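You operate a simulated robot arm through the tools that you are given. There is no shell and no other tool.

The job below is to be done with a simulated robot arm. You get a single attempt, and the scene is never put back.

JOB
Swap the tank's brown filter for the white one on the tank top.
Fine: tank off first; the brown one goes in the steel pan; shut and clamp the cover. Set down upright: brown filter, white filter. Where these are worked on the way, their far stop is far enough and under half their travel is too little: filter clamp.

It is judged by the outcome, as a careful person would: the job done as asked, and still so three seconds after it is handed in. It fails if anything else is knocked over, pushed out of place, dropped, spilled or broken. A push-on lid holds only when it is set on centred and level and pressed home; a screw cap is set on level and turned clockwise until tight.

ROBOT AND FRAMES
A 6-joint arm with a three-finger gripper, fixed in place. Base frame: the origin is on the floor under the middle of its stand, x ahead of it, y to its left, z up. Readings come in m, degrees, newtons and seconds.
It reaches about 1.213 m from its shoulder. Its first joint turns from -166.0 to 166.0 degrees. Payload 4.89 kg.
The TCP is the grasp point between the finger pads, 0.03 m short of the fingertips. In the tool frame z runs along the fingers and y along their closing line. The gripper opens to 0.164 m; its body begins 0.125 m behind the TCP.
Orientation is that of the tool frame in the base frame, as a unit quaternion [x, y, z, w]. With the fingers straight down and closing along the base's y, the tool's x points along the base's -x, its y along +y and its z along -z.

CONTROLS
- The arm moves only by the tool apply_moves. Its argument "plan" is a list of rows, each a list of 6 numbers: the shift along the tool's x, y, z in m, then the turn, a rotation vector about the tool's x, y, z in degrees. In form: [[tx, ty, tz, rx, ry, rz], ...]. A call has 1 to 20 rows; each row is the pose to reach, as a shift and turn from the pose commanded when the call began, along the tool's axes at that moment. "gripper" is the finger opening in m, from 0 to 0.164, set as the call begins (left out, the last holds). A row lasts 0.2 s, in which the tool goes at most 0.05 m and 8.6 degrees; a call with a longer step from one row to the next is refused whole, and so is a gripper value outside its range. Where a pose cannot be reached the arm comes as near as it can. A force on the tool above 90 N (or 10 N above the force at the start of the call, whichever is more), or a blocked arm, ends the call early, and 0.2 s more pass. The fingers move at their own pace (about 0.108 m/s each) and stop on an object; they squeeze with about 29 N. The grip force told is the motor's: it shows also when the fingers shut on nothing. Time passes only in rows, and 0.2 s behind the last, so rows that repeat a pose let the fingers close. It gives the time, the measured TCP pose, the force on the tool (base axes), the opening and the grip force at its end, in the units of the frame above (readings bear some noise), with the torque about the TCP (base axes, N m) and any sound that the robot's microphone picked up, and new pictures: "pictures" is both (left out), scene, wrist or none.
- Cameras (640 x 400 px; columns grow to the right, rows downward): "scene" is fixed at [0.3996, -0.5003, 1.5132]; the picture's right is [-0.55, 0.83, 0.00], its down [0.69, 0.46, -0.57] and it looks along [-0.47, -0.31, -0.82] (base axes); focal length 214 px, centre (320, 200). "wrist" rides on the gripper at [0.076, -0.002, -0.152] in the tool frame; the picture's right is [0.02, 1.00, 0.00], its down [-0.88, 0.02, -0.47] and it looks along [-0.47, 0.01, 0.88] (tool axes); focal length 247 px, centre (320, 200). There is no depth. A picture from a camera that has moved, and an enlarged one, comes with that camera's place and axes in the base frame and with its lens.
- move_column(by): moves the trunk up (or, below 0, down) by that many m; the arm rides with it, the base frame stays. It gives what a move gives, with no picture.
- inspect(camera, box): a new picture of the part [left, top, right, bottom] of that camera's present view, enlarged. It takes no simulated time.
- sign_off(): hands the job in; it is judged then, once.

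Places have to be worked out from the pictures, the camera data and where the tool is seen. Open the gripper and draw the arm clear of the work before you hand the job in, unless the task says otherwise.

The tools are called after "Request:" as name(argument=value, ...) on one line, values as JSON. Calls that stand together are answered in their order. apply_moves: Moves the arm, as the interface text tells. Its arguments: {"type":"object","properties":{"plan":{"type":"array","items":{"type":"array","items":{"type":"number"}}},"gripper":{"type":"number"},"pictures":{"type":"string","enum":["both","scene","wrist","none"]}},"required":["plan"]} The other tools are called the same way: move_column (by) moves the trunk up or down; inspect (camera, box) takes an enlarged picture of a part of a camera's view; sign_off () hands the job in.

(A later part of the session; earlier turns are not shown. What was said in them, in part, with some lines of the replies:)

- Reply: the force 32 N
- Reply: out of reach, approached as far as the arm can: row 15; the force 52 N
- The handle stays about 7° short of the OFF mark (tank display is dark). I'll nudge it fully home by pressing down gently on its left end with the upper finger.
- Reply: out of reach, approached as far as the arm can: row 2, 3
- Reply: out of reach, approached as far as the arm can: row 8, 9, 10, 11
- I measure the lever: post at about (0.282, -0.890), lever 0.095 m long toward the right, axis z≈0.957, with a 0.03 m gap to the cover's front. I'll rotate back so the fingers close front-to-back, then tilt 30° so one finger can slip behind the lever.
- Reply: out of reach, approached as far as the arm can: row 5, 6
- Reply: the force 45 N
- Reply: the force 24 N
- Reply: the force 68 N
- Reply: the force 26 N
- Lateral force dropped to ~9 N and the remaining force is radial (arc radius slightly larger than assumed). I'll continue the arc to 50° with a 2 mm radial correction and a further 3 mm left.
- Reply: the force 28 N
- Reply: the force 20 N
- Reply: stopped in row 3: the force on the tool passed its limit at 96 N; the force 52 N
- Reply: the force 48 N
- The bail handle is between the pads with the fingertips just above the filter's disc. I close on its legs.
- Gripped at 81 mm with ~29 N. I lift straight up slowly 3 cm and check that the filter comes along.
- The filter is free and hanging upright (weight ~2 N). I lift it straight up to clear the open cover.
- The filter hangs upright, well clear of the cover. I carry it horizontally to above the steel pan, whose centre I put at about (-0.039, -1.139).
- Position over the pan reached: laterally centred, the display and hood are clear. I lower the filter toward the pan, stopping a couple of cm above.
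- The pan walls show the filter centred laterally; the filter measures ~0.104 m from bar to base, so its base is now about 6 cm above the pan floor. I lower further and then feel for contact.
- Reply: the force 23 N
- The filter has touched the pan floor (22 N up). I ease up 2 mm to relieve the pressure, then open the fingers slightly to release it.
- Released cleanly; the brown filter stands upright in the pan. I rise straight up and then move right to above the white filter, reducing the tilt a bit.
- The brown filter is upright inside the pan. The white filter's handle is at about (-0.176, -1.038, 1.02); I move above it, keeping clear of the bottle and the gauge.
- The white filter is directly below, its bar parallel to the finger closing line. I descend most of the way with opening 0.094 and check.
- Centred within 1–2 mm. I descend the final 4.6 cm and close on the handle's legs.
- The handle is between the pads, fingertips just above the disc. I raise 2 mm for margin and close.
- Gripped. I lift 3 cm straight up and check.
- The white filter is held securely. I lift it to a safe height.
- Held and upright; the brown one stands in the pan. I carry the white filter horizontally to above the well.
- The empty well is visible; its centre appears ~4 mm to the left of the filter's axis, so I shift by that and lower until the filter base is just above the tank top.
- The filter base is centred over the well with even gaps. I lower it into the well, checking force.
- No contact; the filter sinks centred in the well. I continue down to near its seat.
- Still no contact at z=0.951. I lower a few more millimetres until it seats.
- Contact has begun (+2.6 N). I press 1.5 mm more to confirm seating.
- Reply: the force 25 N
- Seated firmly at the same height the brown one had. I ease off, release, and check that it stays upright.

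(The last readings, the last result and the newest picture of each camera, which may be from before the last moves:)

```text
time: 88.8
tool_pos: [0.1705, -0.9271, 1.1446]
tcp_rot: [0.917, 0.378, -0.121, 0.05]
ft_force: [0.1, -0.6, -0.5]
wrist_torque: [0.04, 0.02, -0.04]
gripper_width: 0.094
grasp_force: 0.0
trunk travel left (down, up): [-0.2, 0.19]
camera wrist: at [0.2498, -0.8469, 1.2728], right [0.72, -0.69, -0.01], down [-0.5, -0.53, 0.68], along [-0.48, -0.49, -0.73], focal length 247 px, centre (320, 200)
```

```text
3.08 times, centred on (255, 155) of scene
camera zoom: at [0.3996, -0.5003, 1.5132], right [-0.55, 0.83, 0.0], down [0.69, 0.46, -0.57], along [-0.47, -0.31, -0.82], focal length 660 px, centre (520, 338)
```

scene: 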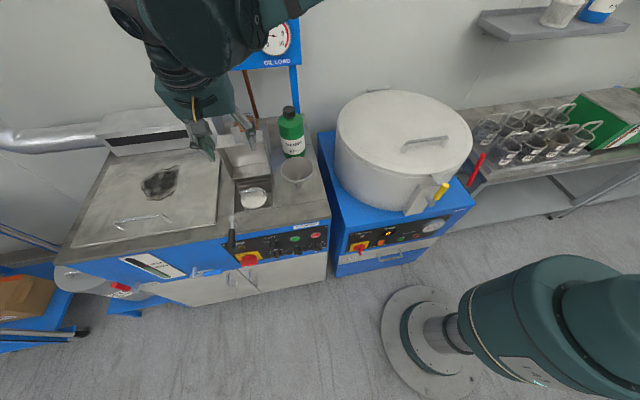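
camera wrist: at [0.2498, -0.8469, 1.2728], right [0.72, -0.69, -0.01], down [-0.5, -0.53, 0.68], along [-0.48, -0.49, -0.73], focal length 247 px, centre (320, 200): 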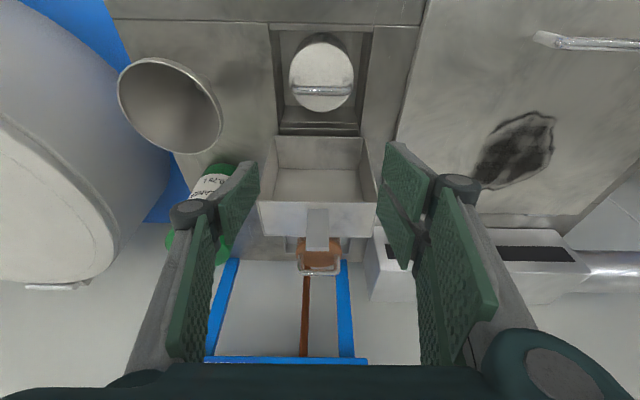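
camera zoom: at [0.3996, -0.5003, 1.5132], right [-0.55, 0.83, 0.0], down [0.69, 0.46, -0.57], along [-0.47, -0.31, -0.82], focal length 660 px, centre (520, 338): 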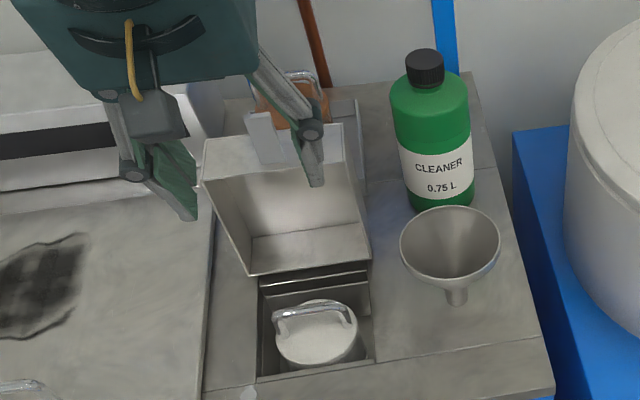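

The white filter sits upright and seated in the well. Next I reorient to the earlier handle-gripping pose behind the open cover, rising first.

Request:
apply_moves(plan=[[-0.0117, 0, -0.0435, 0, 0, 0], [-0.0234, 0, -0.0871, 0, 0, 0], [-0.03, 0, -0.1117, 0, 0, 0], [-0.0476, -0.0002, -0.107, -2.11, 2.11, -7.32], [-0.0653, -0.0004, -0.1022, -4.21, 4.21, -14.65], [-0.0829, -0.0006, -0.0975, -6.32, 6.32, -21.97], [-0.1005, -0.0008, -0.0927, -8.42, 8.42, -29.29], [-0.1182, -0.001, -0.088, -10.53, 10.53, -36.61], [-0.1358, -0.0012, -0.0833, -12.64, 12.63, -43.94], [-0.1534, -0.0014, -0.0785, -14.74, 14.74, -51.26], [-0.171, -0.0016, -0.0738, -16.85, 16.84, -58.58], [-0.1887, -0.0018, -0.069, -18.95, 18.95, -65.9], [-0.2063, -0.002, -0.0643, -21.06, 21.05, -73.23], [-0.2239, -0.0022, -0.0596, -23.17, 23.16, -80.55], [-0.2416, -0.0024, -0.0548, -25.27, 25.26, -87.87]], gripper=0.034)

Request:
inspect(camera="wrist", box=[180, 40, 460, 240])

Request:
inspect(camera="scene", box=[205, 90, 305, 220])

```text
time: 92.0
tool_pos: [0.0136, -1.0809, 1.2618]
tcp_rot: [0.375, 0.915, 0.138, 0.058]
ft_force: [0.0, 0.8, 2.2]
wrist_torque: [-0.27, 0.11, -0.01]
gripper_width: 0.0341
grasp_force: 0.1
trunk travel left (down, up): [-0.2, 0.19]
camera wrist: at [-0.0723, -1.0606, 1.4078], right [0.66, 0.69, 0.3], down [0.54, -0.71, 0.46], along [0.53, -0.14, -0.84], focal length 247 px, centre (320, 200)
```

scene: 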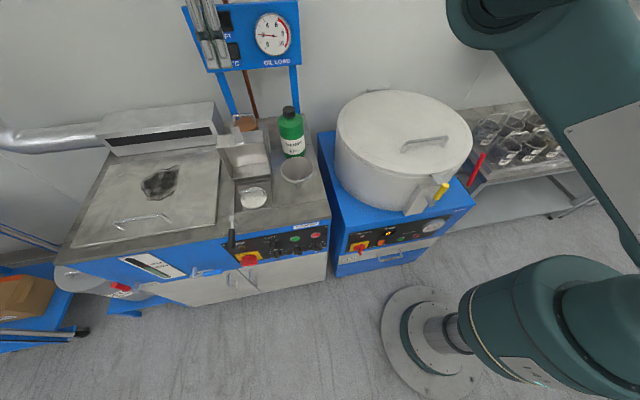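
wrist: 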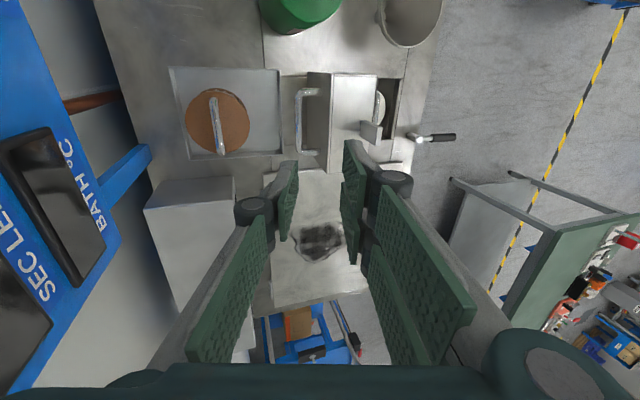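

```text
2.00 times, centred on (320, 140) of wrist
camera zoom: at [-0.0723, -1.0606, 1.4078], right [0.66, 0.69, 0.3], down [0.54, -0.71, 0.46], along [0.53, -0.14, -0.84], focal length 494 px, centre (320, 320)
```

zoom: 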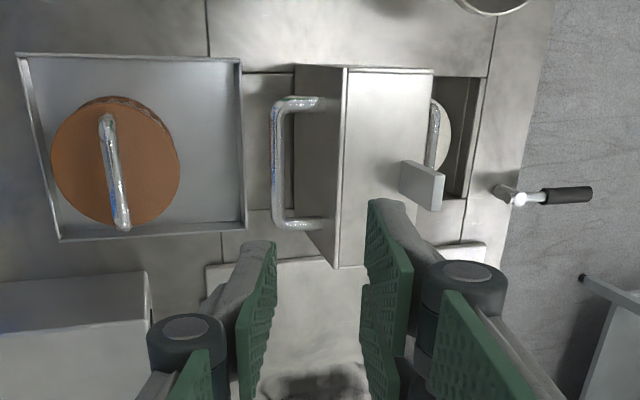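

```text
3.08 times, centred on (255, 155) of scene
camera zoom: at [0.3996, -0.5003, 1.5132], right [-0.55, 0.83, 0.0], down [0.69, 0.46, -0.57], along [-0.47, -0.31, -0.82], focal length 660 px, centre (520, 338)
```

zoom: 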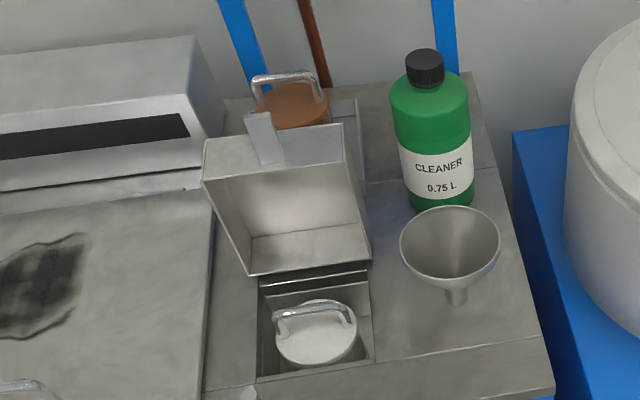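

Both filters look right: brown upright in the pan, white upright in the well. The cover's handle bar is at tool (0.001, -0.033, 0.236); I approach with a narrow opening and check before straddling it.

Request:
apply_moves(plan=[[0.0005, -0.012, 0.03, 0, 0, 0], [0.001, -0.024, 0.06, 0, 0, 0], [0.001, -0.0345, 0.09, 0, 0, 0], [0.001, -0.0345, 0.13, 0, 0, 0], [0.001, -0.0345, 0.165, 0, 0, 0], [0.001, -0.0345, 0.185, 0, 0, 0]], gripper=0.027, pictures="wrist")

Request:
inspect(camera="wrist", box=[220, 80, 440, 260])

Request:
inspect(camera="scene", box=[205, 80, 305, 180])

```text
time: 93.4
tool_pos: [0.0258, -1.0637, 1.0716]
tcp_rot: [0.376, 0.915, 0.138, 0.057]
ft_force: [0.4, 0.5, 0.1]
wrist_torque: [-0.01, 0.02, -0.03]
gripper_width: 0.0274
grasp_force: 0.0
trunk travel left (down, up): [-0.2, 0.19]
camera wrist: at [-0.0595, -1.0434, 1.2181], right [0.66, 0.69, 0.3], down [0.54, -0.71, 0.46], along [0.53, -0.14, -0.84], focal length 247 px, centre (320, 200)
```

wrist: 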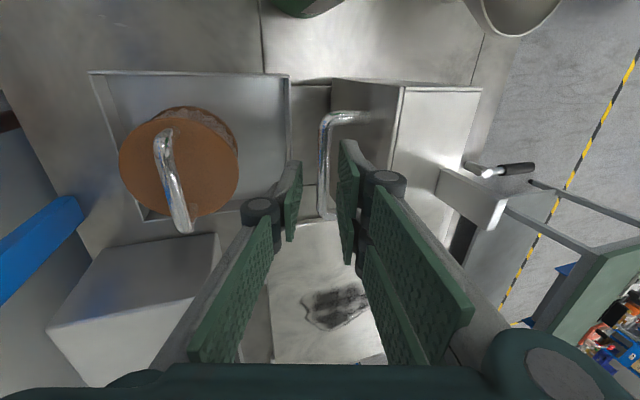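

```text
2.22 times, centred on (330, 170) of wrist
camera zoom: at [-0.0595, -1.0434, 1.2181], right [0.66, 0.69, 0.3], down [0.54, -0.71, 0.46], along [0.53, -0.14, -0.84], focal length 549 px, centre (298, 267)
```

zoom: 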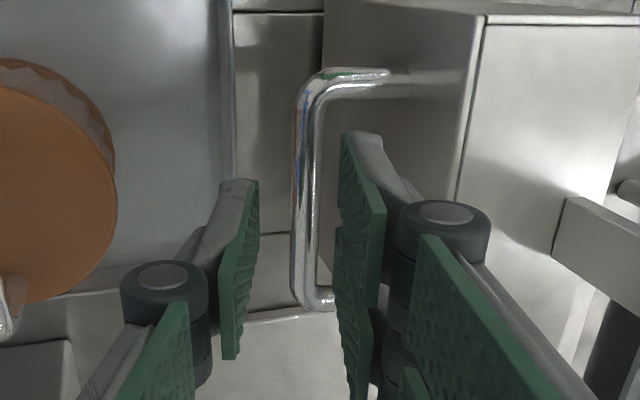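

```text
4.00 times, centred on (255, 130) of scene
camera zoom: at [0.3996, -0.5003, 1.5132], right [-0.55, 0.83, 0.0], down [0.69, 0.46, -0.57], along [-0.47, -0.31, -0.82], focal length 858 px, centre (580, 480)
```

zoom: 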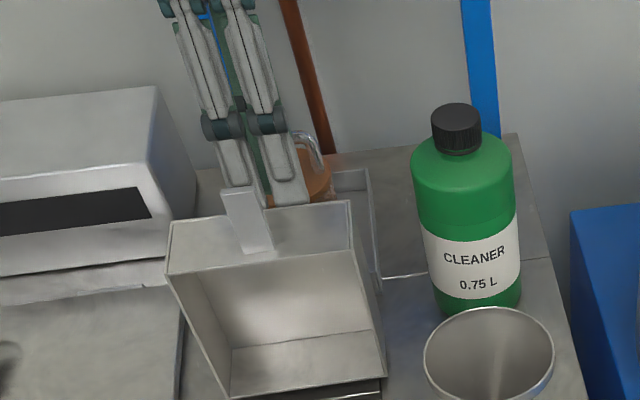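

The bar lies between the pads (tool (0.001, 0.003, 0.048)). I move down 3.6 cm with a slight shift and close on it.

Request:
apply_moves(plan=[[0.001, 0.001, 0.015, 0, 0, 0], [0.001, 0.002, 0.029, 0, 0, 0], [0.001, 0.002, 0.036, 0, 0, 0]], pictures="none")

Request:
inspect(camera="wrist", box=[220, 80, 440, 260])

```text
time: 94.2
tool_pos: [0.0356, -1.0567, 1.0379]
tcp_rot: [0.376, 0.915, 0.138, 0.057]
ft_force: [0.0, -0.3, -0.2]
wrist_torque: [-0.03, -0.02, 0.01]
gripper_width: 0.0267
grasp_force: 0.1
trunk travel left (down, up): [-0.2, 0.19]
```

```text
2.22 times, centred on (330, 170) of wrist
camera zoom: at [-0.0512, -1.035, 1.184], right [0.66, 0.69, 0.3], down [0.54, -0.71, 0.46], along [0.53, -0.14, -0.84], focal length 549 px, centre (298, 267)
```

zoom: 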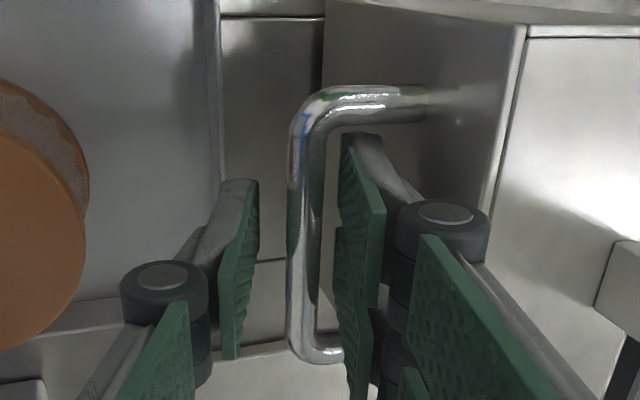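

Good alignment with gaps to both legs. I close on the bar.

Request:
apply_moves(plan=[[0, 0, 0, 0, 0, 0], [0, 0, 0, 0, 0, 0], [0, 0, 0, 0, 0, 0]], gripper=0.0, pictures="none")

```text
time: 95.0
tool_pos: [0.0367, -1.0544, 1.0385]
tcp_rot: [0.377, 0.914, 0.139, 0.056]
ft_force: [16.3, 31.9, -11.1]
wrist_torque: [0.77, 0.31, -0.55]
gripper_width: 0.011
grasp_force: 45.1
trunk travel left (down, up): [-0.2, 0.19]
```

Gripped. I now swing the cover back along the reverse arc, first to the halfway point.

Request:
apply_moves(plan=[[0, 0.0159, -0.0048, 1.08, 0, 0], [0, 0.0296, -0.0087, 2.15, 0, 0], [0, 0.0436, -0.0113, 3.23, 0, 0], [0.0005, 0.0579, -0.0128, 4.3, 0, 0], [0.0005, 0.0721, -0.0127, 5.38, 0, 0], [0.001, 0.0864, -0.0117, 6.45, 0, 0], [0.001, 0.1005, -0.0092, 7.53, 0, 0], [0.001, 0.1144, -0.0056, 8.6, 0, 0]])

Request:
inspect(camera="scene", box=[205, 80, 305, 210])

```text
time: 96.8
tool_pos: [0.1111, -0.9791, 1.0785]
tcp_rot: [0.38, 0.922, 0.071, 0.028]
ft_force: [0.3, -0.7, 4.5]
wrist_torque: [0.33, 0.05, -0.57]
gripper_width: 0.0109
grasp_force: 44.9
trunk travel left (down, up): [-0.2, 0.19]
camera wrist: at [0.0404, -0.9421, 1.2288], right [0.68, 0.72, 0.15], down [0.59, -0.66, 0.47], along [0.44, -0.23, -0.87], focal length 247 px, centre (320, 200)
```

scene: 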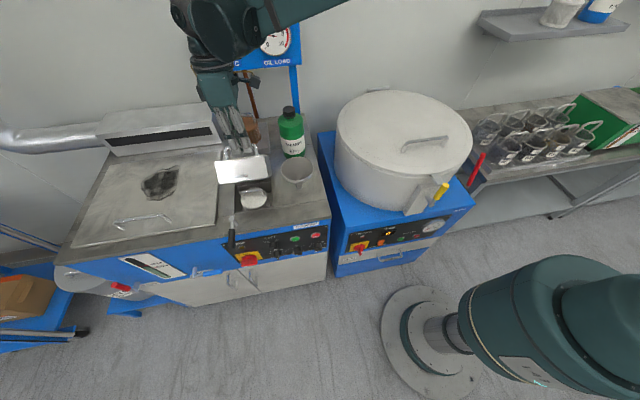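
wrist: 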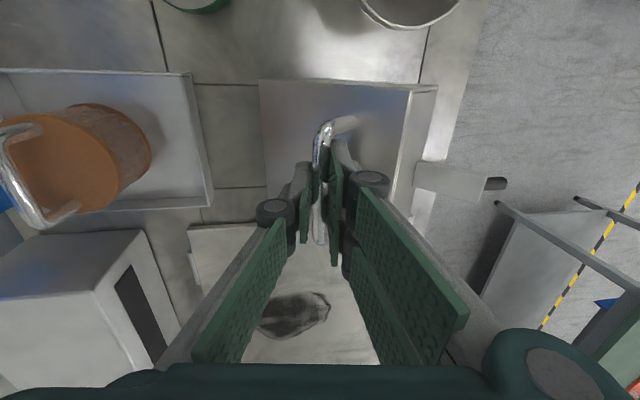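

```text
3.08 times, centred on (255, 145) of scene
camera zoom: at [0.3996, -0.5003, 1.5132], right [-0.55, 0.83, 0.0], down [0.69, 0.46, -0.57], along [-0.47, -0.31, -0.82], focal length 660 px, centre (520, 369)
```

zoom: 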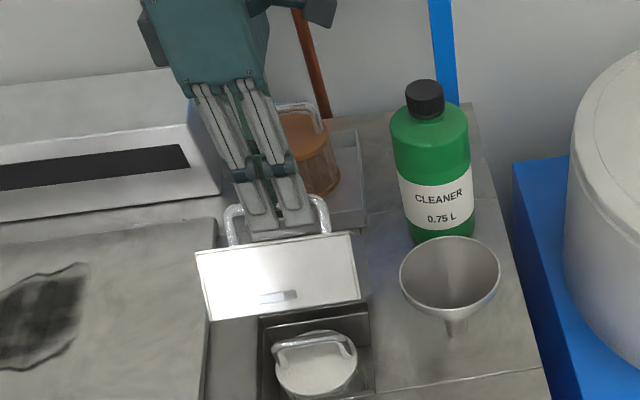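

Smooth with almost no force. I continue the arc down to about 10° from closed.

Request:
apply_moves(plan=[[0, 0.0139, 0.0028, 1.08, 0, 0], [0, 0.0277, 0.0068, 2.15, 0, 0], [0.0005, 0.041, 0.0121, 3.23, 0, 0], [0.0005, 0.0538, 0.0184, 4.3, 0, 0], [0.001, 0.0659, 0.0258, 5.38, 0, 0], [0.001, 0.0773, 0.0343, 6.45, 0, 0]])

Request:
inspect(camera="scene", box=[205, 110, 305, 240])

```text
time: 98.2
tool_pos: [0.1663, -0.9215, 1.0551]
tcp_rot: [0.38, 0.925, 0.018, 0.007]
ft_force: [8.9, -18.9, -12.4]
wrist_torque: [-0.19, -0.09, -0.73]
gripper_width: 0.0111
grasp_force: 44.9
trunk travel left (down, up): [-0.2, 0.19]
camera wrist: at [0.1082, -0.8736, 1.2077], right [0.69, 0.73, 0.04], down [0.63, -0.62, 0.47], along [0.37, -0.3, -0.88], focal length 247 px, centre (320, 200)
```

scene: 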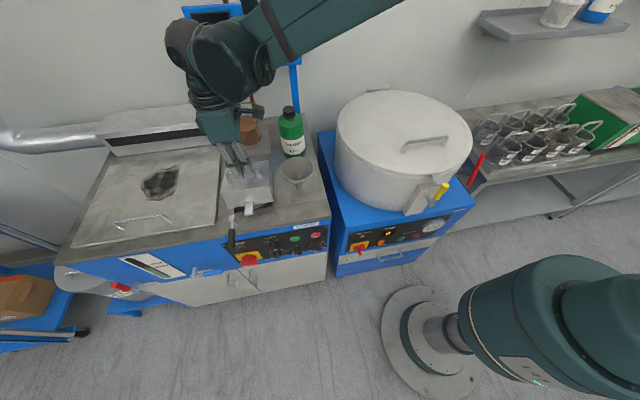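
wrist: 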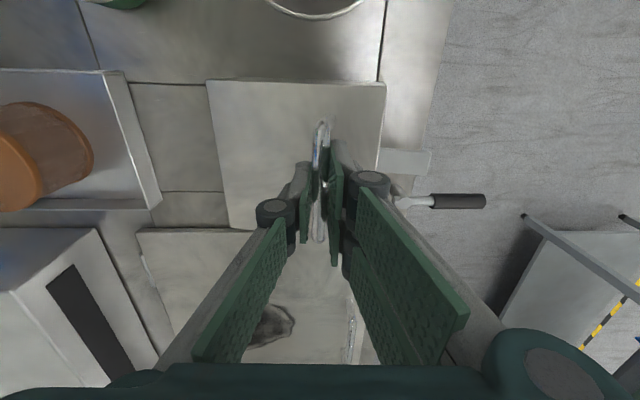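

```text
3.08 times, centred on (255, 175) of scene
camera zoom: at [0.3996, -0.5003, 1.5132], right [-0.55, 0.83, 0.0], down [0.69, 0.46, -0.57], along [-0.47, -0.31, -0.82], focal length 660 px, centre (520, 277)
```

zoom: 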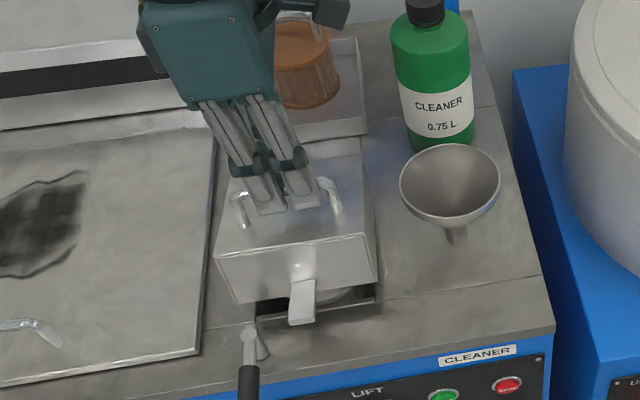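

About 10° from closed. I lower the last part gently until the cover seats.

Request:
apply_moves(plan=[[-0.001, 0.006, 0.004, 0.5, 0, 0], [-0.0015, 0.0117, 0.0082, 1.08, 0, 0], [-0.0015, 0.0172, 0.0128, 1.6, 0, 0], [-0.0015, 0.0226, 0.0175, 2.15, 0, 0], [-0.0015, 0.0235, 0.0195, 2.15, 0, 0]])

Request:
inspect(camera="scene", box=[205, 130, 305, 240])

```text
time: 99.4
tool_pos: [0.1834, -0.9056, 1.0364]
tcp_rot: [0.381, 0.925, 0.0, -0.001]
ft_force: [-21.2, -15.7, -27.2]
wrist_torque: [0.08, 0.4, -0.52]
gripper_width: 0.011
grasp_force: 44.4
trunk travel left (down, up): [-0.2, 0.19]
camera wrist: at [0.1284, -0.8534, 1.1901], right [0.69, 0.72, 0.0], down [0.64, -0.61, 0.47], along [0.34, -0.32, -0.88], focal length 247 px, centre (320, 200)
```

scene: 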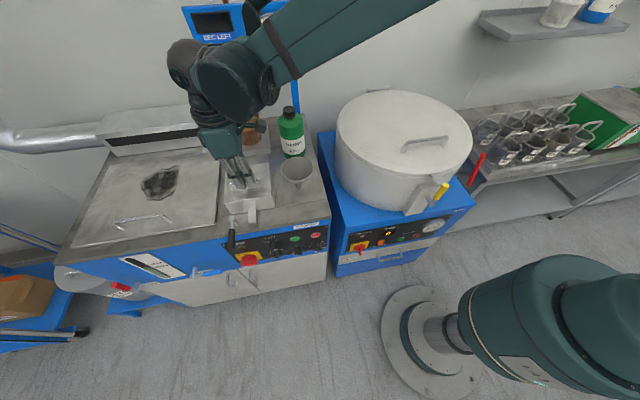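
wrist: 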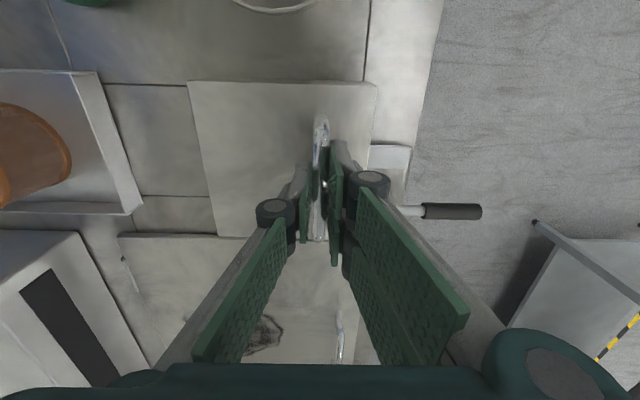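

```text
3.64 times, centred on (255, 185) of scene
camera zoom: at [0.3996, -0.5003, 1.5132], right [-0.55, 0.83, 0.0], down [0.69, 0.46, -0.57], along [-0.47, -0.31, -0.82], focal length 780 px, centre (556, 254)
```

zoom: 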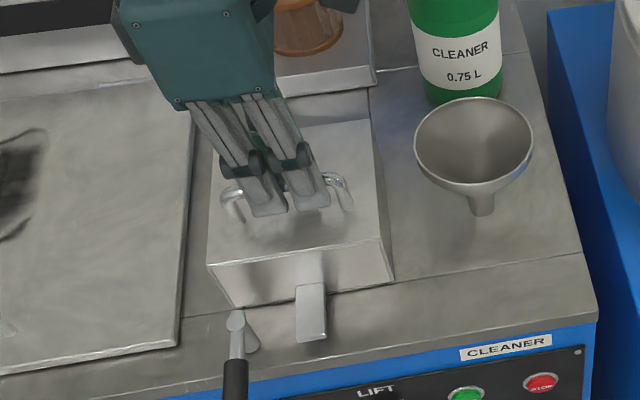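

The cover looks fully shut. I open the fingers and withdraw straight up, then check for any gap.

Request:
apply_moves(plan=[[0, 0, 0, 0, 0, 0], [0, 0, 0, 0, 0, 0], [0, 0, -0.02, 0, 0, 0], [0, 0, -0.06, 0, 0, 0], [0, 0, -0.1, 0, 0, 0], [0, 0, -0.14, 0, 0, 0]], gripper=0.044)

Request:
inspect(camera="scene", box=[215, 150, 295, 230])

Request:
inspect(camera="wrist", box=[180, 40, 460, 220])

```text
time: 100.8
tool_pos: [0.1842, -0.9032, 1.1777]
tcp_rot: [0.38, 0.925, 0.0, 0.0]
ft_force: [0.4, -1.2, -0.3]
wrist_torque: [0.1, 0.01, -0.03]
gripper_width: 0.0439
grasp_force: 0.1
trunk travel left (down, up): [-0.2, 0.19]
camera wrist: at [0.1298, -0.8507, 1.3311], right [0.69, 0.73, 0.0], down [0.64, -0.61, 0.47], along [0.34, -0.32, -0.88], focal length 247 px, centre (320, 200)
```

scene: 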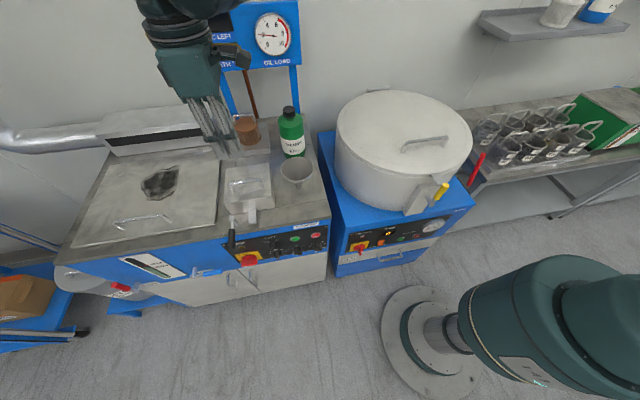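
wrist: 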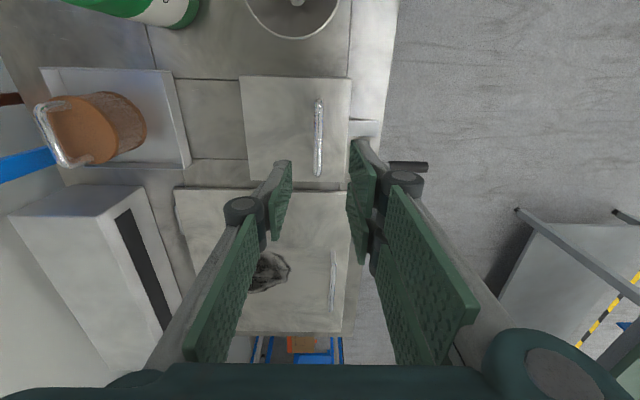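

```text
5.00 times, centred on (255, 190) of scene
camera zoom: at [0.3996, -0.5003, 1.5132], right [-0.55, 0.83, 0.0], down [0.69, 0.46, -0.57], along [-0.47, -0.31, -0.82], focal length 1072 px, centre (645, 250)
```

zoom: 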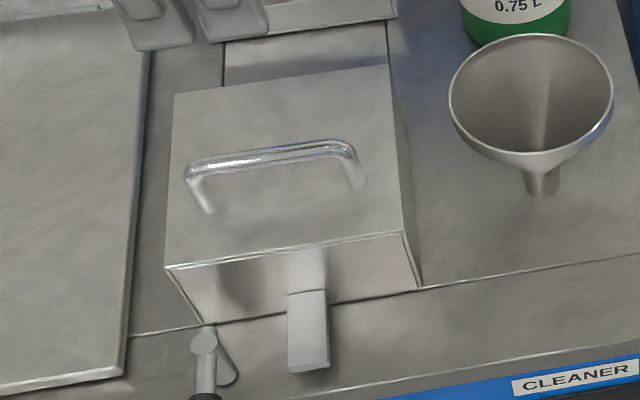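

```text
2.22 times, centred on (320, 130) of wrist
camera zoom: at [0.1298, -0.8507, 1.3311], right [0.69, 0.73, 0.0], down [0.64, -0.61, 0.47], along [0.34, -0.32, -0.88], focal length 549 px, centre (320, 356)
```

zoom: 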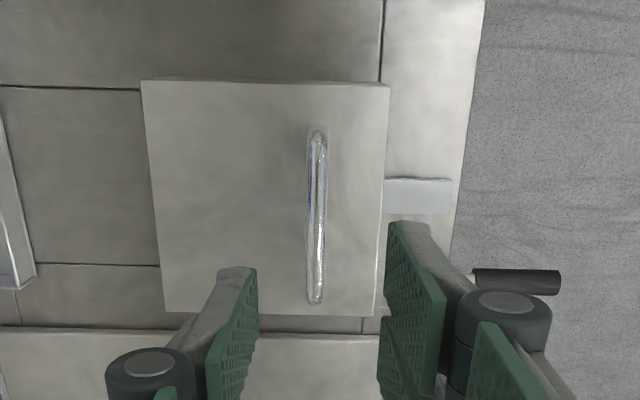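

The cover is shut as it was originally, with the tab in place. Now I'll close the fingers and use them as a pusher to swing the clamp lever back over the tab; first I move to the lever's left side.

Request:
apply_moves(plan=[[-0.0193, 0.0255, 0.0, 0, 0, 7.5], [-0.0385, 0.0509, 0.015, 0, 0, 15], [-0.0578, 0.0764, 0.03, 0, 0, 22.5], [-0.0771, 0.1019, 0.046, 0, 0, 30], [-0.0963, 0.1273, 0.062, 0, 0, 37.5], [-0.1156, 0.1528, 0.0777, 0, 0, 45]], gripper=0.0)

Request:
inspect(camera="wrist", box=[180, 60, 460, 240])

Request:
inspect(camera="scene", box=[205, 170, 305, 250])

```text
time: 102.2
tool_pos: [0.3746, -0.8769, 1.0983]
tcp_rot: [0.706, 0.708, 0.0, 0.0]
ft_force: [-2.0, 0.1, 0.8]
wrist_torque: [-0.02, -0.25, -0.01]
gripper_width: 0.0003
grasp_force: 28.9
trunk travel left (down, up): [-0.2, 0.19]
camera wrist: at [0.3722, -0.8009, 1.2528], right [1.0, 0.02, 0.0], down [0.02, -0.88, 0.47], along [0.01, -0.47, -0.88], focal length 247 px, centre (320, 200)
```

scene: 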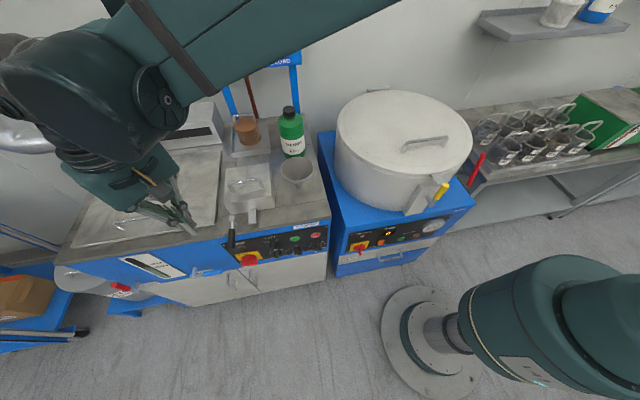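
wrist: 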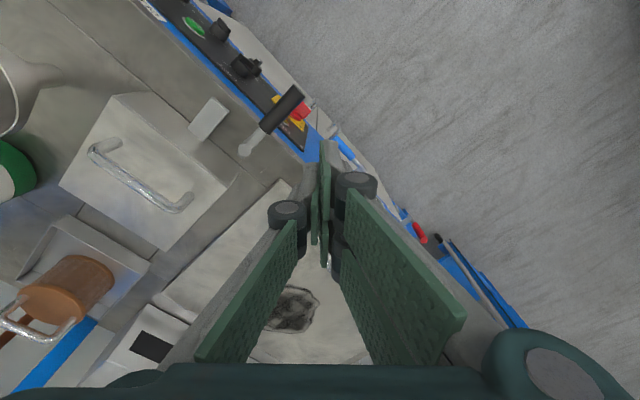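

```text
2.22 times, centred on (320, 150) of wrist
camera zoom: at [0.3722, -0.8009, 1.2528], right [1.0, 0.02, 0.0], down [0.02, -0.88, 0.47], along [0.01, -0.47, -0.88], focal length 549 px, centre (320, 311)
```

zoom: 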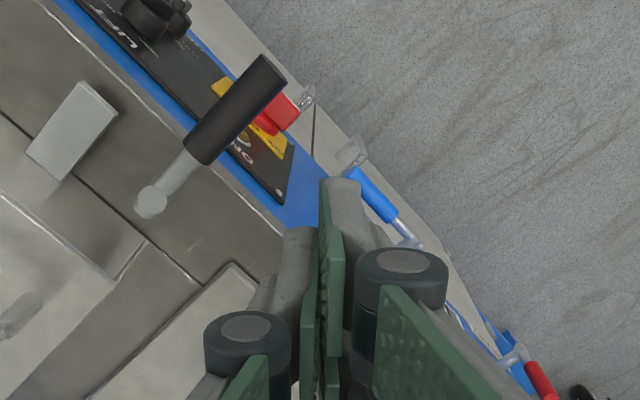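

```text
5.00 times, centred on (255, 210) of scene
camera zoom: at [0.3996, -0.5003, 1.5132], right [-0.55, 0.83, 0.0], down [0.69, 0.46, -0.57], along [-0.47, -0.31, -0.82], focal length 1072 px, centre (645, 150)
```

zoom: 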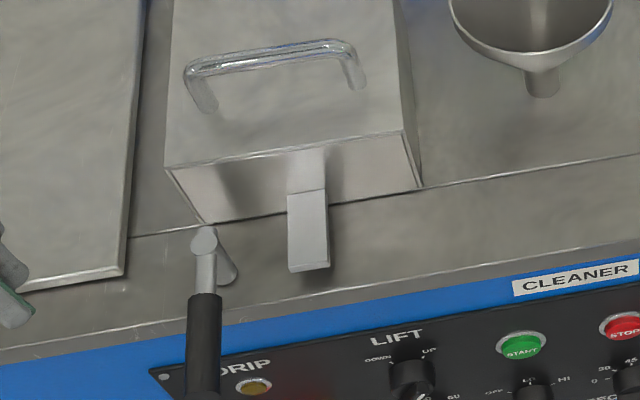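

The lever points straight forward (base angle ≈46°), post at ≈(0.284, -0.889), and my closed fingers are 2.4 cm to its left. I lower so the fingertips reach just below the lever's centreline.

Request:
apply_moves(plan=[[0, 0, 0.04, 0, 0, 0], [0, 0, 0.08, 0, 0, 0], [0, 0, 0.11, 0, 0, 0], [0, 0, 0.122, 0, 0, 0]], pictures="wrist")

Request:
inspect(camera="wrist", box=[160, 60, 440, 240])

Request:
inspect(camera="scene", box=[195, 180, 275, 250])

```text
time: 103.2
tool_pos: [0.3723, -0.8761, 0.9771]
tcp_rot: [0.705, 0.709, 0.0, 0.0]
ft_force: [0.4, -0.5, -0.9]
wrist_torque: [0.0, -0.03, -0.02]
gripper_width: 0.0
grasp_force: 29.1
trunk travel left (down, up): [-0.2, 0.19]
camera wrist: at [0.3709, -0.8004, 1.1308], right [1.0, 0.03, 0.0], down [0.02, -0.88, 0.47], along [0.01, -0.47, -0.88], focal length 247 px, centre (320, 200)
```

wrist: 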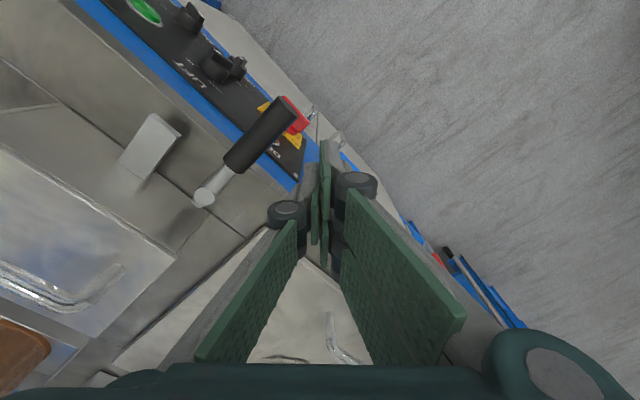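

```text
2.22 times, centred on (300, 150) of wrist
camera zoom: at [0.3709, -0.8004, 1.1308], right [1.0, 0.03, 0.0], down [0.02, -0.88, 0.47], along [0.01, -0.47, -0.88], focal length 549 px, centre (364, 311)
```

zoom: 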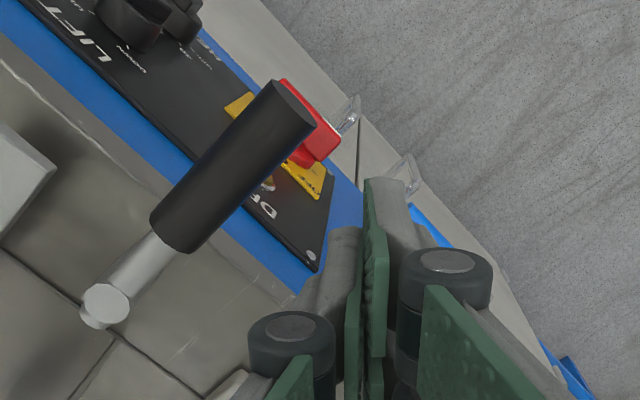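

```text
5.71 times, centred on (235, 215) of scene
camera zoom: at [0.3996, -0.5003, 1.5132], right [-0.55, 0.83, 0.0], down [0.69, 0.46, -0.57], along [-0.47, -0.31, -0.82], focal length 1226 px, centre (806, 114)
```

zoom: 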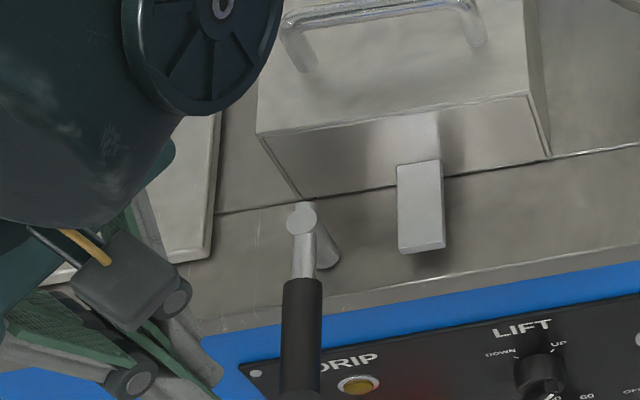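

The fingers are beside the lever at the right height. I push the lever along its arc, first to about halfway.

Request:
apply_moves(plan=[[0.0147, -0.0147, 0.005, 0, 0, 0], [0.0248, -0.0209, 0.005, 0, 0, 0], [0.0325, -0.0259, 0.005, 0, 0, 0], [0.0394, -0.032, 0.005, 0, 0, 0], [0.0457, -0.0387, 0.005, 0, 0, 0], [0.051, -0.046, 0.005, 0, 0, 0], [0.0554, -0.0534, 0.005, 0, 0, 0], [0.059, -0.0611, 0.005, 0, 0, 0]])

Request:
inspect(camera="wrist", box=[160, 60, 440, 240])

Request:
inspect(camera="scene", box=[195, 170, 295, 250])

```text
time: 105.0
tool_pos: [0.3122, -0.817, 0.9728]
tcp_rot: [0.705, 0.709, 0.0, 0.0]
ft_force: [1.6, 0.5, 0.2]
wrist_torque: [0.03, 0.0, 0.0]
gripper_width: 0.0002
grasp_force: 28.3
trunk travel left (down, up): [-0.2, 0.19]
camera wrist: at [0.3114, -0.7416, 1.1262], right [1.0, 0.03, 0.0], down [0.02, -0.88, 0.47], along [0.01, -0.47, -0.88], focal length 247 px, centre (320, 200)
```

scene: 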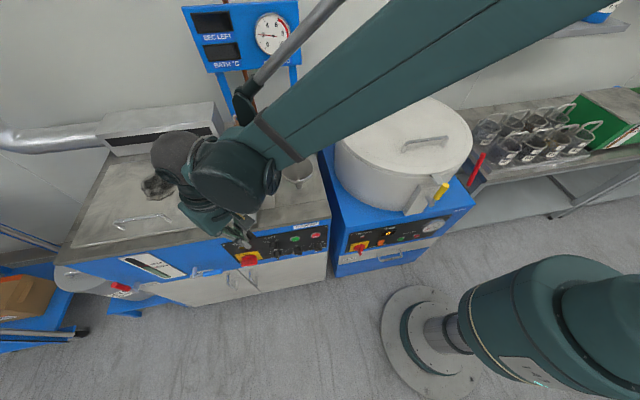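
wrist: 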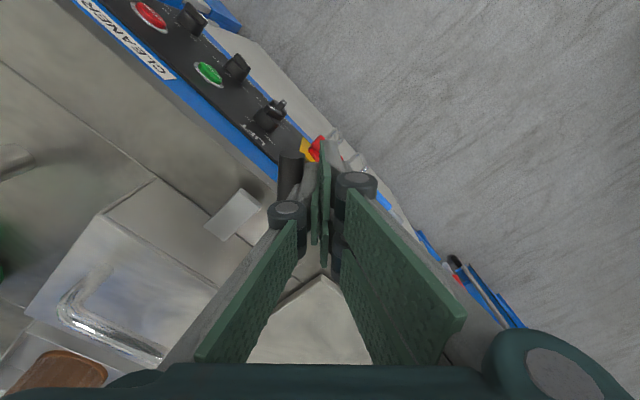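

```text
2.22 times, centred on (300, 150) of wrist
camera zoom: at [0.3114, -0.7416, 1.1262], right [1.0, 0.03, 0.0], down [0.02, -0.88, 0.47], along [0.01, -0.47, -0.88], focal length 549 px, centre (364, 311)
```

zoom: 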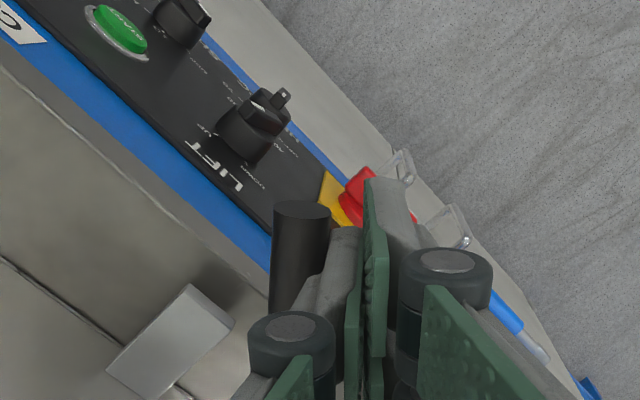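

```text
5.00 times, centred on (245, 210) of scene
camera zoom: at [0.3996, -0.5003, 1.5132], right [-0.55, 0.83, 0.0], down [0.69, 0.46, -0.57], along [-0.47, -0.31, -0.82], focal length 1072 px, centre (695, 150)
```

zoom: 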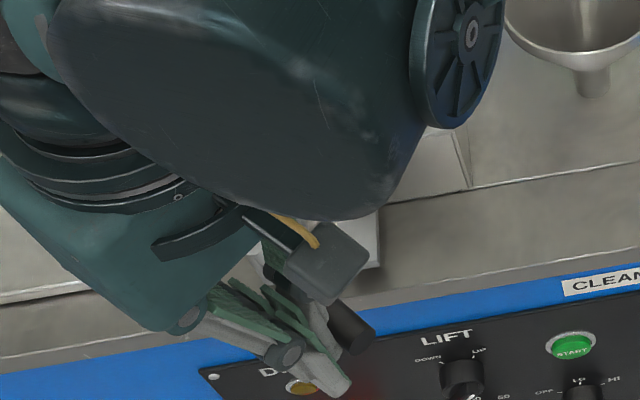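

The lever is following (now at ~90° base angle). I continue the arc toward the closed position over the tab.

Request:
apply_moves(plan=[[0.0026, -0.0076, 0, 0, 0, 0], [0.0046, -0.0146, 0, 0, 0, 0], [0.006, -0.0218, 0, 0, 0, 0], [0.0068, -0.0291, 0, 0, 0, 0], [0.0068, -0.0365, 0, 0, 0, 0], [0.006, -0.0439, 0, 0, 0, 0], [0.0047, -0.0513, 0, 0, 0, 0]])

Request:
inspect(camera="wrist", box=[160, 60, 440, 240])

```text
time: 106.6
tool_pos: [0.2612, -0.8137, 0.9738]
tcp_rot: [0.705, 0.709, 0.001, 0.0]
ft_force: [2.1, 0.4, -0.3]
wrist_torque: [0.02, -0.02, 0.03]
gripper_width: 0.0001
grasp_force: 29.2
trunk travel left (down, up): [-0.2, 0.19]
camera wrist: at [0.2602, -0.7371, 1.1259], right [1.0, 0.03, 0.0], down [0.02, -0.88, 0.47], along [0.01, -0.47, -0.88], focal length 247 px, centre (320, 200)
```

scene: 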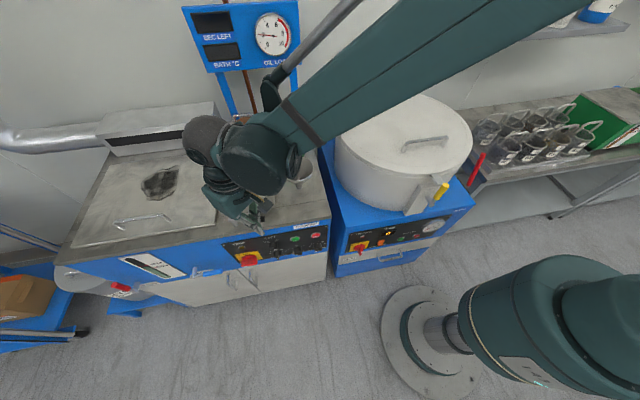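
wrist: 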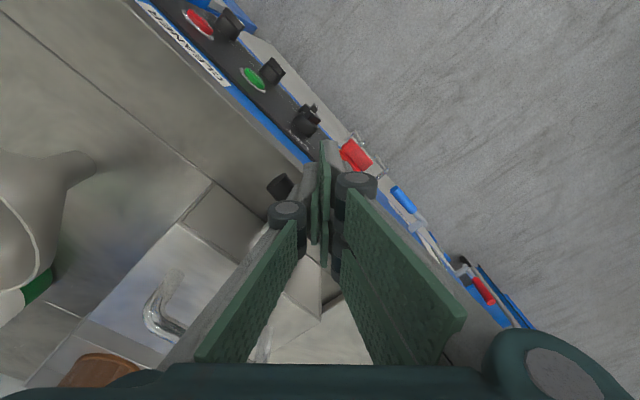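

```text
2.22 times, centred on (300, 150) of wrist
camera zoom: at [0.2602, -0.7371, 1.1259], right [1.0, 0.03, 0.0], down [0.02, -0.88, 0.47], along [0.01, -0.47, -0.88], focal length 549 px, centre (364, 311)
```

zoom: 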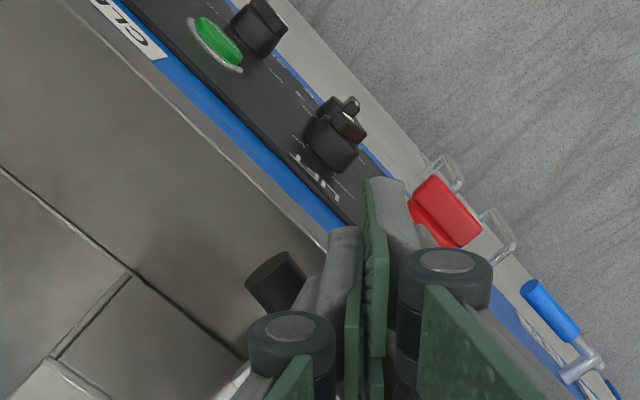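

Nearly closed. I push the last few degrees carefully while watching the force for the stop.

Request:
apply_moves(plan=[[-0.001, -0.003, 0, 0, 0, 0], [-0.0019, -0.0061, 0, 0, 0, 0], [-0.003, -0.0086, 0, 0, 0, 0]], pictures="none")

Request:
inspect(camera="wrist", box=[160, 60, 440, 240])

```text
time: 107.4
tool_pos: [0.2546, -0.816, 0.9717]
tcp_rot: [0.705, 0.709, -0.001, -0.001]
ft_force: [2.1, 0.1, -0.2]
wrist_torque: [0.0, -0.01, 0.07]
gripper_width: 0.0
grasp_force: 29.5
trunk travel left (down, up): [-0.2, 0.19]
```

```text
2.22 times, centred on (300, 150) of wrist
camera zoom: at [0.2519, -0.7403, 1.1254], right [1.0, 0.03, 0.0], down [0.02, -0.88, 0.47], along [0.01, -0.47, -0.88], focal length 549 px, centre (364, 311)
```

zoom: 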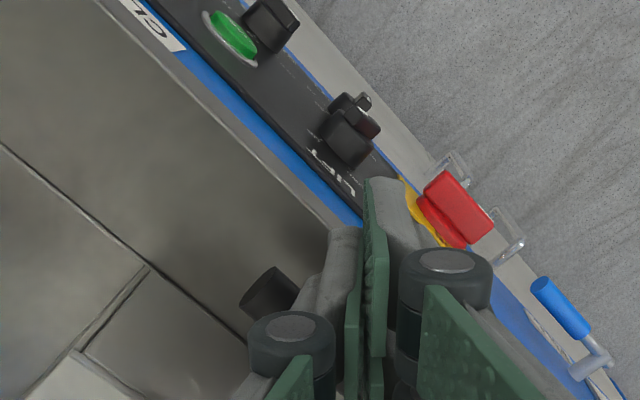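

No stop felt yet; I continue a little further.

Request:
apply_moves(plan=[[-0.0015, -0.0038, 0, 0, 0, 0], [-0.003, -0.0068, 0, 0, 0, 0], [-0.0048, -0.0099, 0, 0, 0, 0]], pictures="none")

Request:
inspect(camera="wrist", box=[160, 60, 440, 240])

```text
time: 108.2
tool_pos: [0.2469, -0.8168, 0.972]
tcp_rot: [0.704, 0.71, 0.001, 0.0]
ft_force: [58.0, 45.6, -4.8]
wrist_torque: [0.43, -1.79, 1.86]
gripper_width: 0.0035
grasp_force: 29.6
trunk travel left (down, up): [-0.2, 0.19]
```

```text
2.22 times, centred on (300, 150) of wrist
camera zoom: at [0.2456, -0.7413, 1.1266], right [1.0, 0.03, 0.0], down [0.03, -0.88, 0.47], along [0.01, -0.47, -0.88], focal length 549 px, centre (364, 311)
```

zoom: 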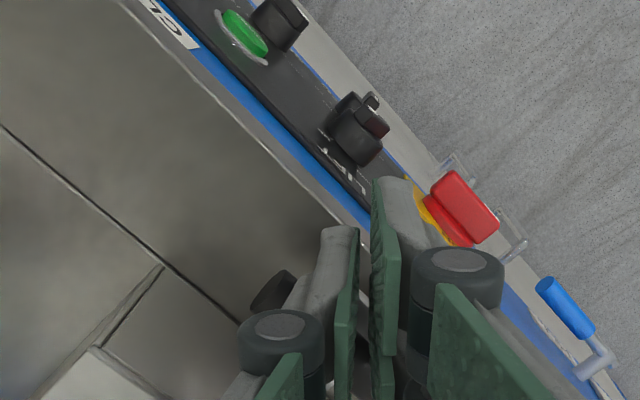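

The force jumped to ~74 N against the push: the clamp is at its closed stop. I back off forward and rise clear.

Request:
apply_moves(plan=[[0.006, 0.006, 0, 0, 0, 0], [0.02, 0.02, 0, 0, 0, 0], [0.03, 0.03, -0.02, 0, 0, 0], [0.035, 0.035, -0.06, 0, 0, 0], [0.035, 0.035, -0.1, 0, 0, 0], [0.035, 0.035, -0.14, 0, 0, 0]])

Request:
inspect(camera="scene", box=[205, 150, 305, 240])

Request:
inspect(camera="wrist", box=[160, 60, 440, 240])

```text
time: 109.6
tool_pos: [0.2768, -0.7857, 1.1125]
tcp_rot: [0.705, 0.709, 0.001, 0.0]
ft_force: [0.1, -0.7, 0.0]
wrist_torque: [0.11, 0.04, -0.01]
gripper_width: 0.0001
grasp_force: 29.2
trunk travel left (down, up): [-0.2, 0.19]
camera wrist: at [0.2758, -0.7092, 1.2653], right [1.0, 0.03, 0.0], down [0.02, -0.88, 0.47], along [0.01, -0.47, -0.88], focal length 247 px, centre (320, 200)
```

scene: 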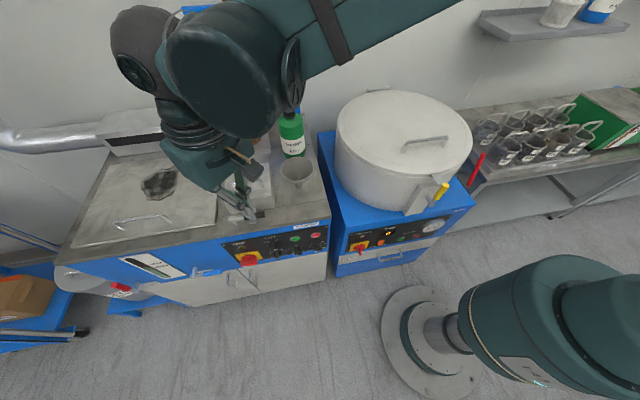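
wrist: 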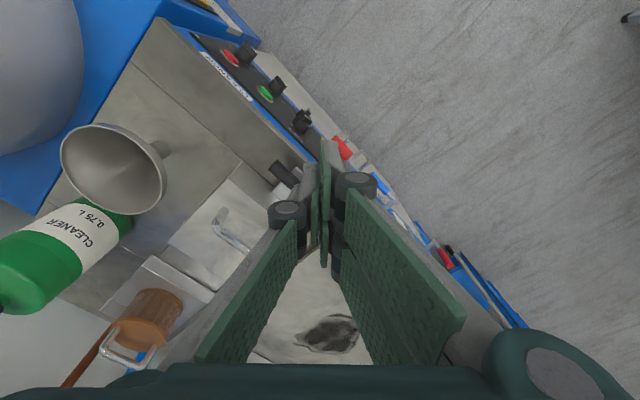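

```text
4.44 times, centred on (255, 195) of scene
camera zoom: at [0.3996, -0.5003, 1.5132], right [-0.55, 0.83, 0.0], down [0.69, 0.46, -0.57], along [-0.47, -0.31, -0.82], focal length 953 px, centre (609, 222)
```

zoom: 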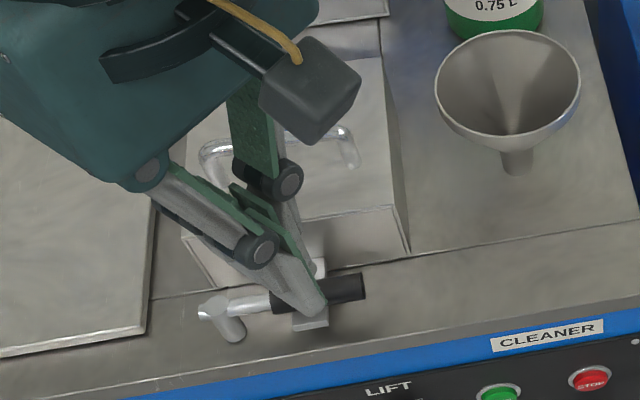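

```text
2.22 times, centred on (300, 150) of wrist
camera zoom: at [0.2758, -0.7092, 1.2653], right [1.0, 0.03, 0.0], down [0.02, -0.88, 0.47], along [0.01, -0.47, -0.88], focal length 549 px, centre (364, 311)
```

zoom: 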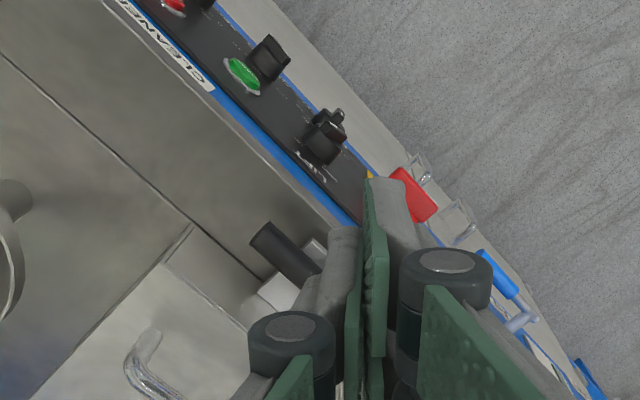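

The lever lies across the tab, parallel to the front. I open the gripper and retreat well clear for a final inspection.

Request:
apply_moves(plan=[[0.02, -0.002, -0.04, 0, 0, 0], [0.045, -0.004, -0.075, 0, 0, 0], [0.08, -0.006, -0.105, 0, 0, 0], [0.115, -0.01, -0.13, 0, 0, 0], [0.15, -0.013, -0.15, 0, 0, 0], [0.19, -0.017, -0.17, 0, 0, 0], [0.23, -0.02, -0.19, 0, 0, 0], [0.27, -0.02, -0.2, 0, 0, 0], [0.31, -0.02, -0.21, 0, 0, 0]], gripper=0.1)

Request:
inspect(camera="scene", box=[205, 150, 305, 240])

Request:
inspect(camera="scene", box=[180, 0, 340, 160])

Request:
inspect(camera="scene", box=[200, 220, 340, 290])

```text
time: 111.6
tool_pos: [0.2707, -0.4956, 1.3279]
tcp_rot: [0.703, 0.711, 0.0, -0.001]
ft_force: [-0.9, -2.1, -0.4]
wrist_torque: [0.19, 0.02, 0.02]
gripper_width: 0.1001
grasp_force: 0.1
trunk travel left (down, up): [-0.2, 0.19]
camera wrist: at [0.2694, -0.4191, 1.4802], right [1.0, 0.03, 0.0], down [0.03, -0.88, 0.47], along [0.02, -0.47, -0.88], focal length 247 px, centre (320, 200)
```

scene: 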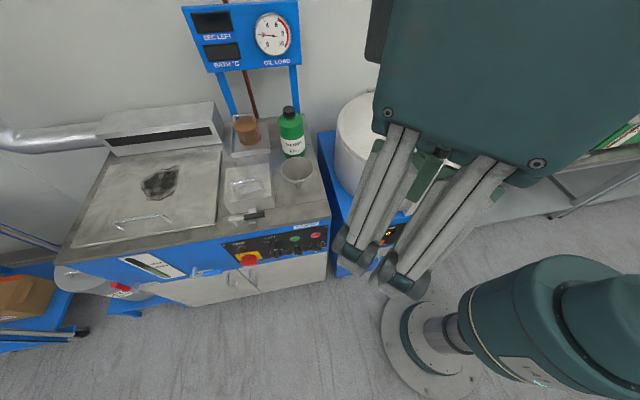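
wrist: 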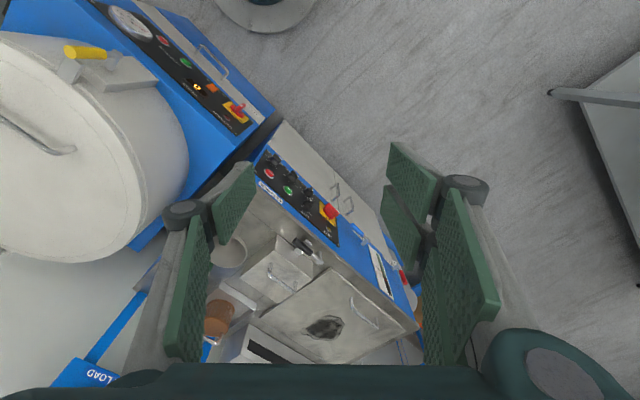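

```text
4.44 times, centred on (255, 195) of scene
camera zoom: at [0.3996, -0.5003, 1.5132], right [-0.55, 0.83, 0.0], down [0.69, 0.46, -0.57], along [-0.47, -0.31, -0.82], focal length 953 px, centre (609, 222)
```

zoom: 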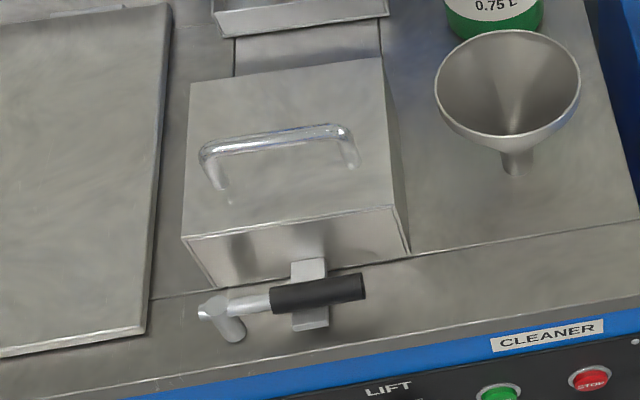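

```text
2.50 times, centred on (260, 80) of scene
camera zoom: at [0.3996, -0.5003, 1.5132], right [-0.55, 0.83, 0.0], down [0.69, 0.46, -0.57], along [-0.47, -0.31, -0.82], focal length 536 px, centre (470, 500)
```

zoom: 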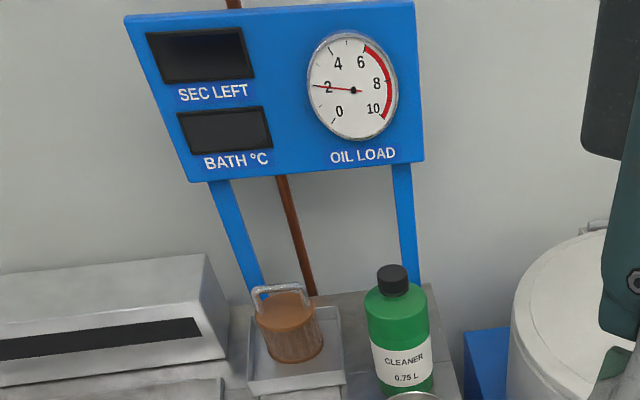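

```text
4.57 times, centred on (270, 255) of scene
camera zoom: at [0.3996, -0.5003, 1.5132], right [-0.55, 0.83, 0.0], down [0.69, 0.46, -0.57], along [-0.47, -0.31, -0.82], focal length 980 px, centre (549, -51)
```

zoom: 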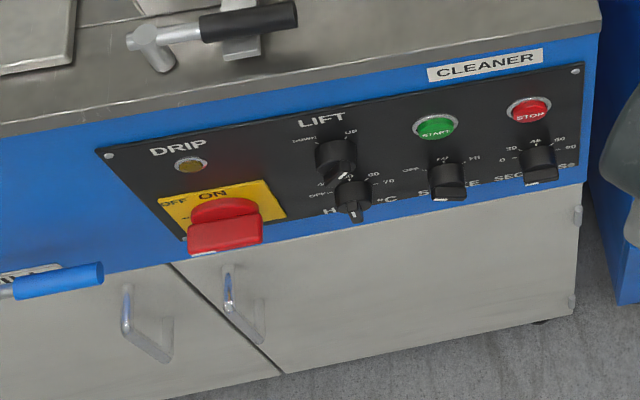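

Everything checks out: main switch OFF with displays dark, brown filter upright in the steel pan, white filter seated in the well, cover shut, clamp lever over the tab at its stop, and the funnel and bottle undisturbed. The gripper is open and the arm clear, so I hand the job in.

Request:
sign_off()

```text
The job is handed in.
```

The filter swap is finished and handed in; I don't have the judge's result yet.

- **Tank off:** The red switch is turned fully to OFF and the tank's displays are dark. The first turn stopped about 7° short, so I nudged it the rest of the way.
- **Brown filter:** It is out of the tank and standing upright in the steel pan.
- **White filter:** It is seated upright in the tank's filter well, at the same height the brown one sat.
- **Cover:** It is shut, and the clamp lever is back over the tab, pushed to its stop.

In the last pictures the bottle and funnel were where they started. The gripper is open and the arm is clear of the tank. With the cover shut I can't see the white filter any more, so that point rests on how it looked before closing.
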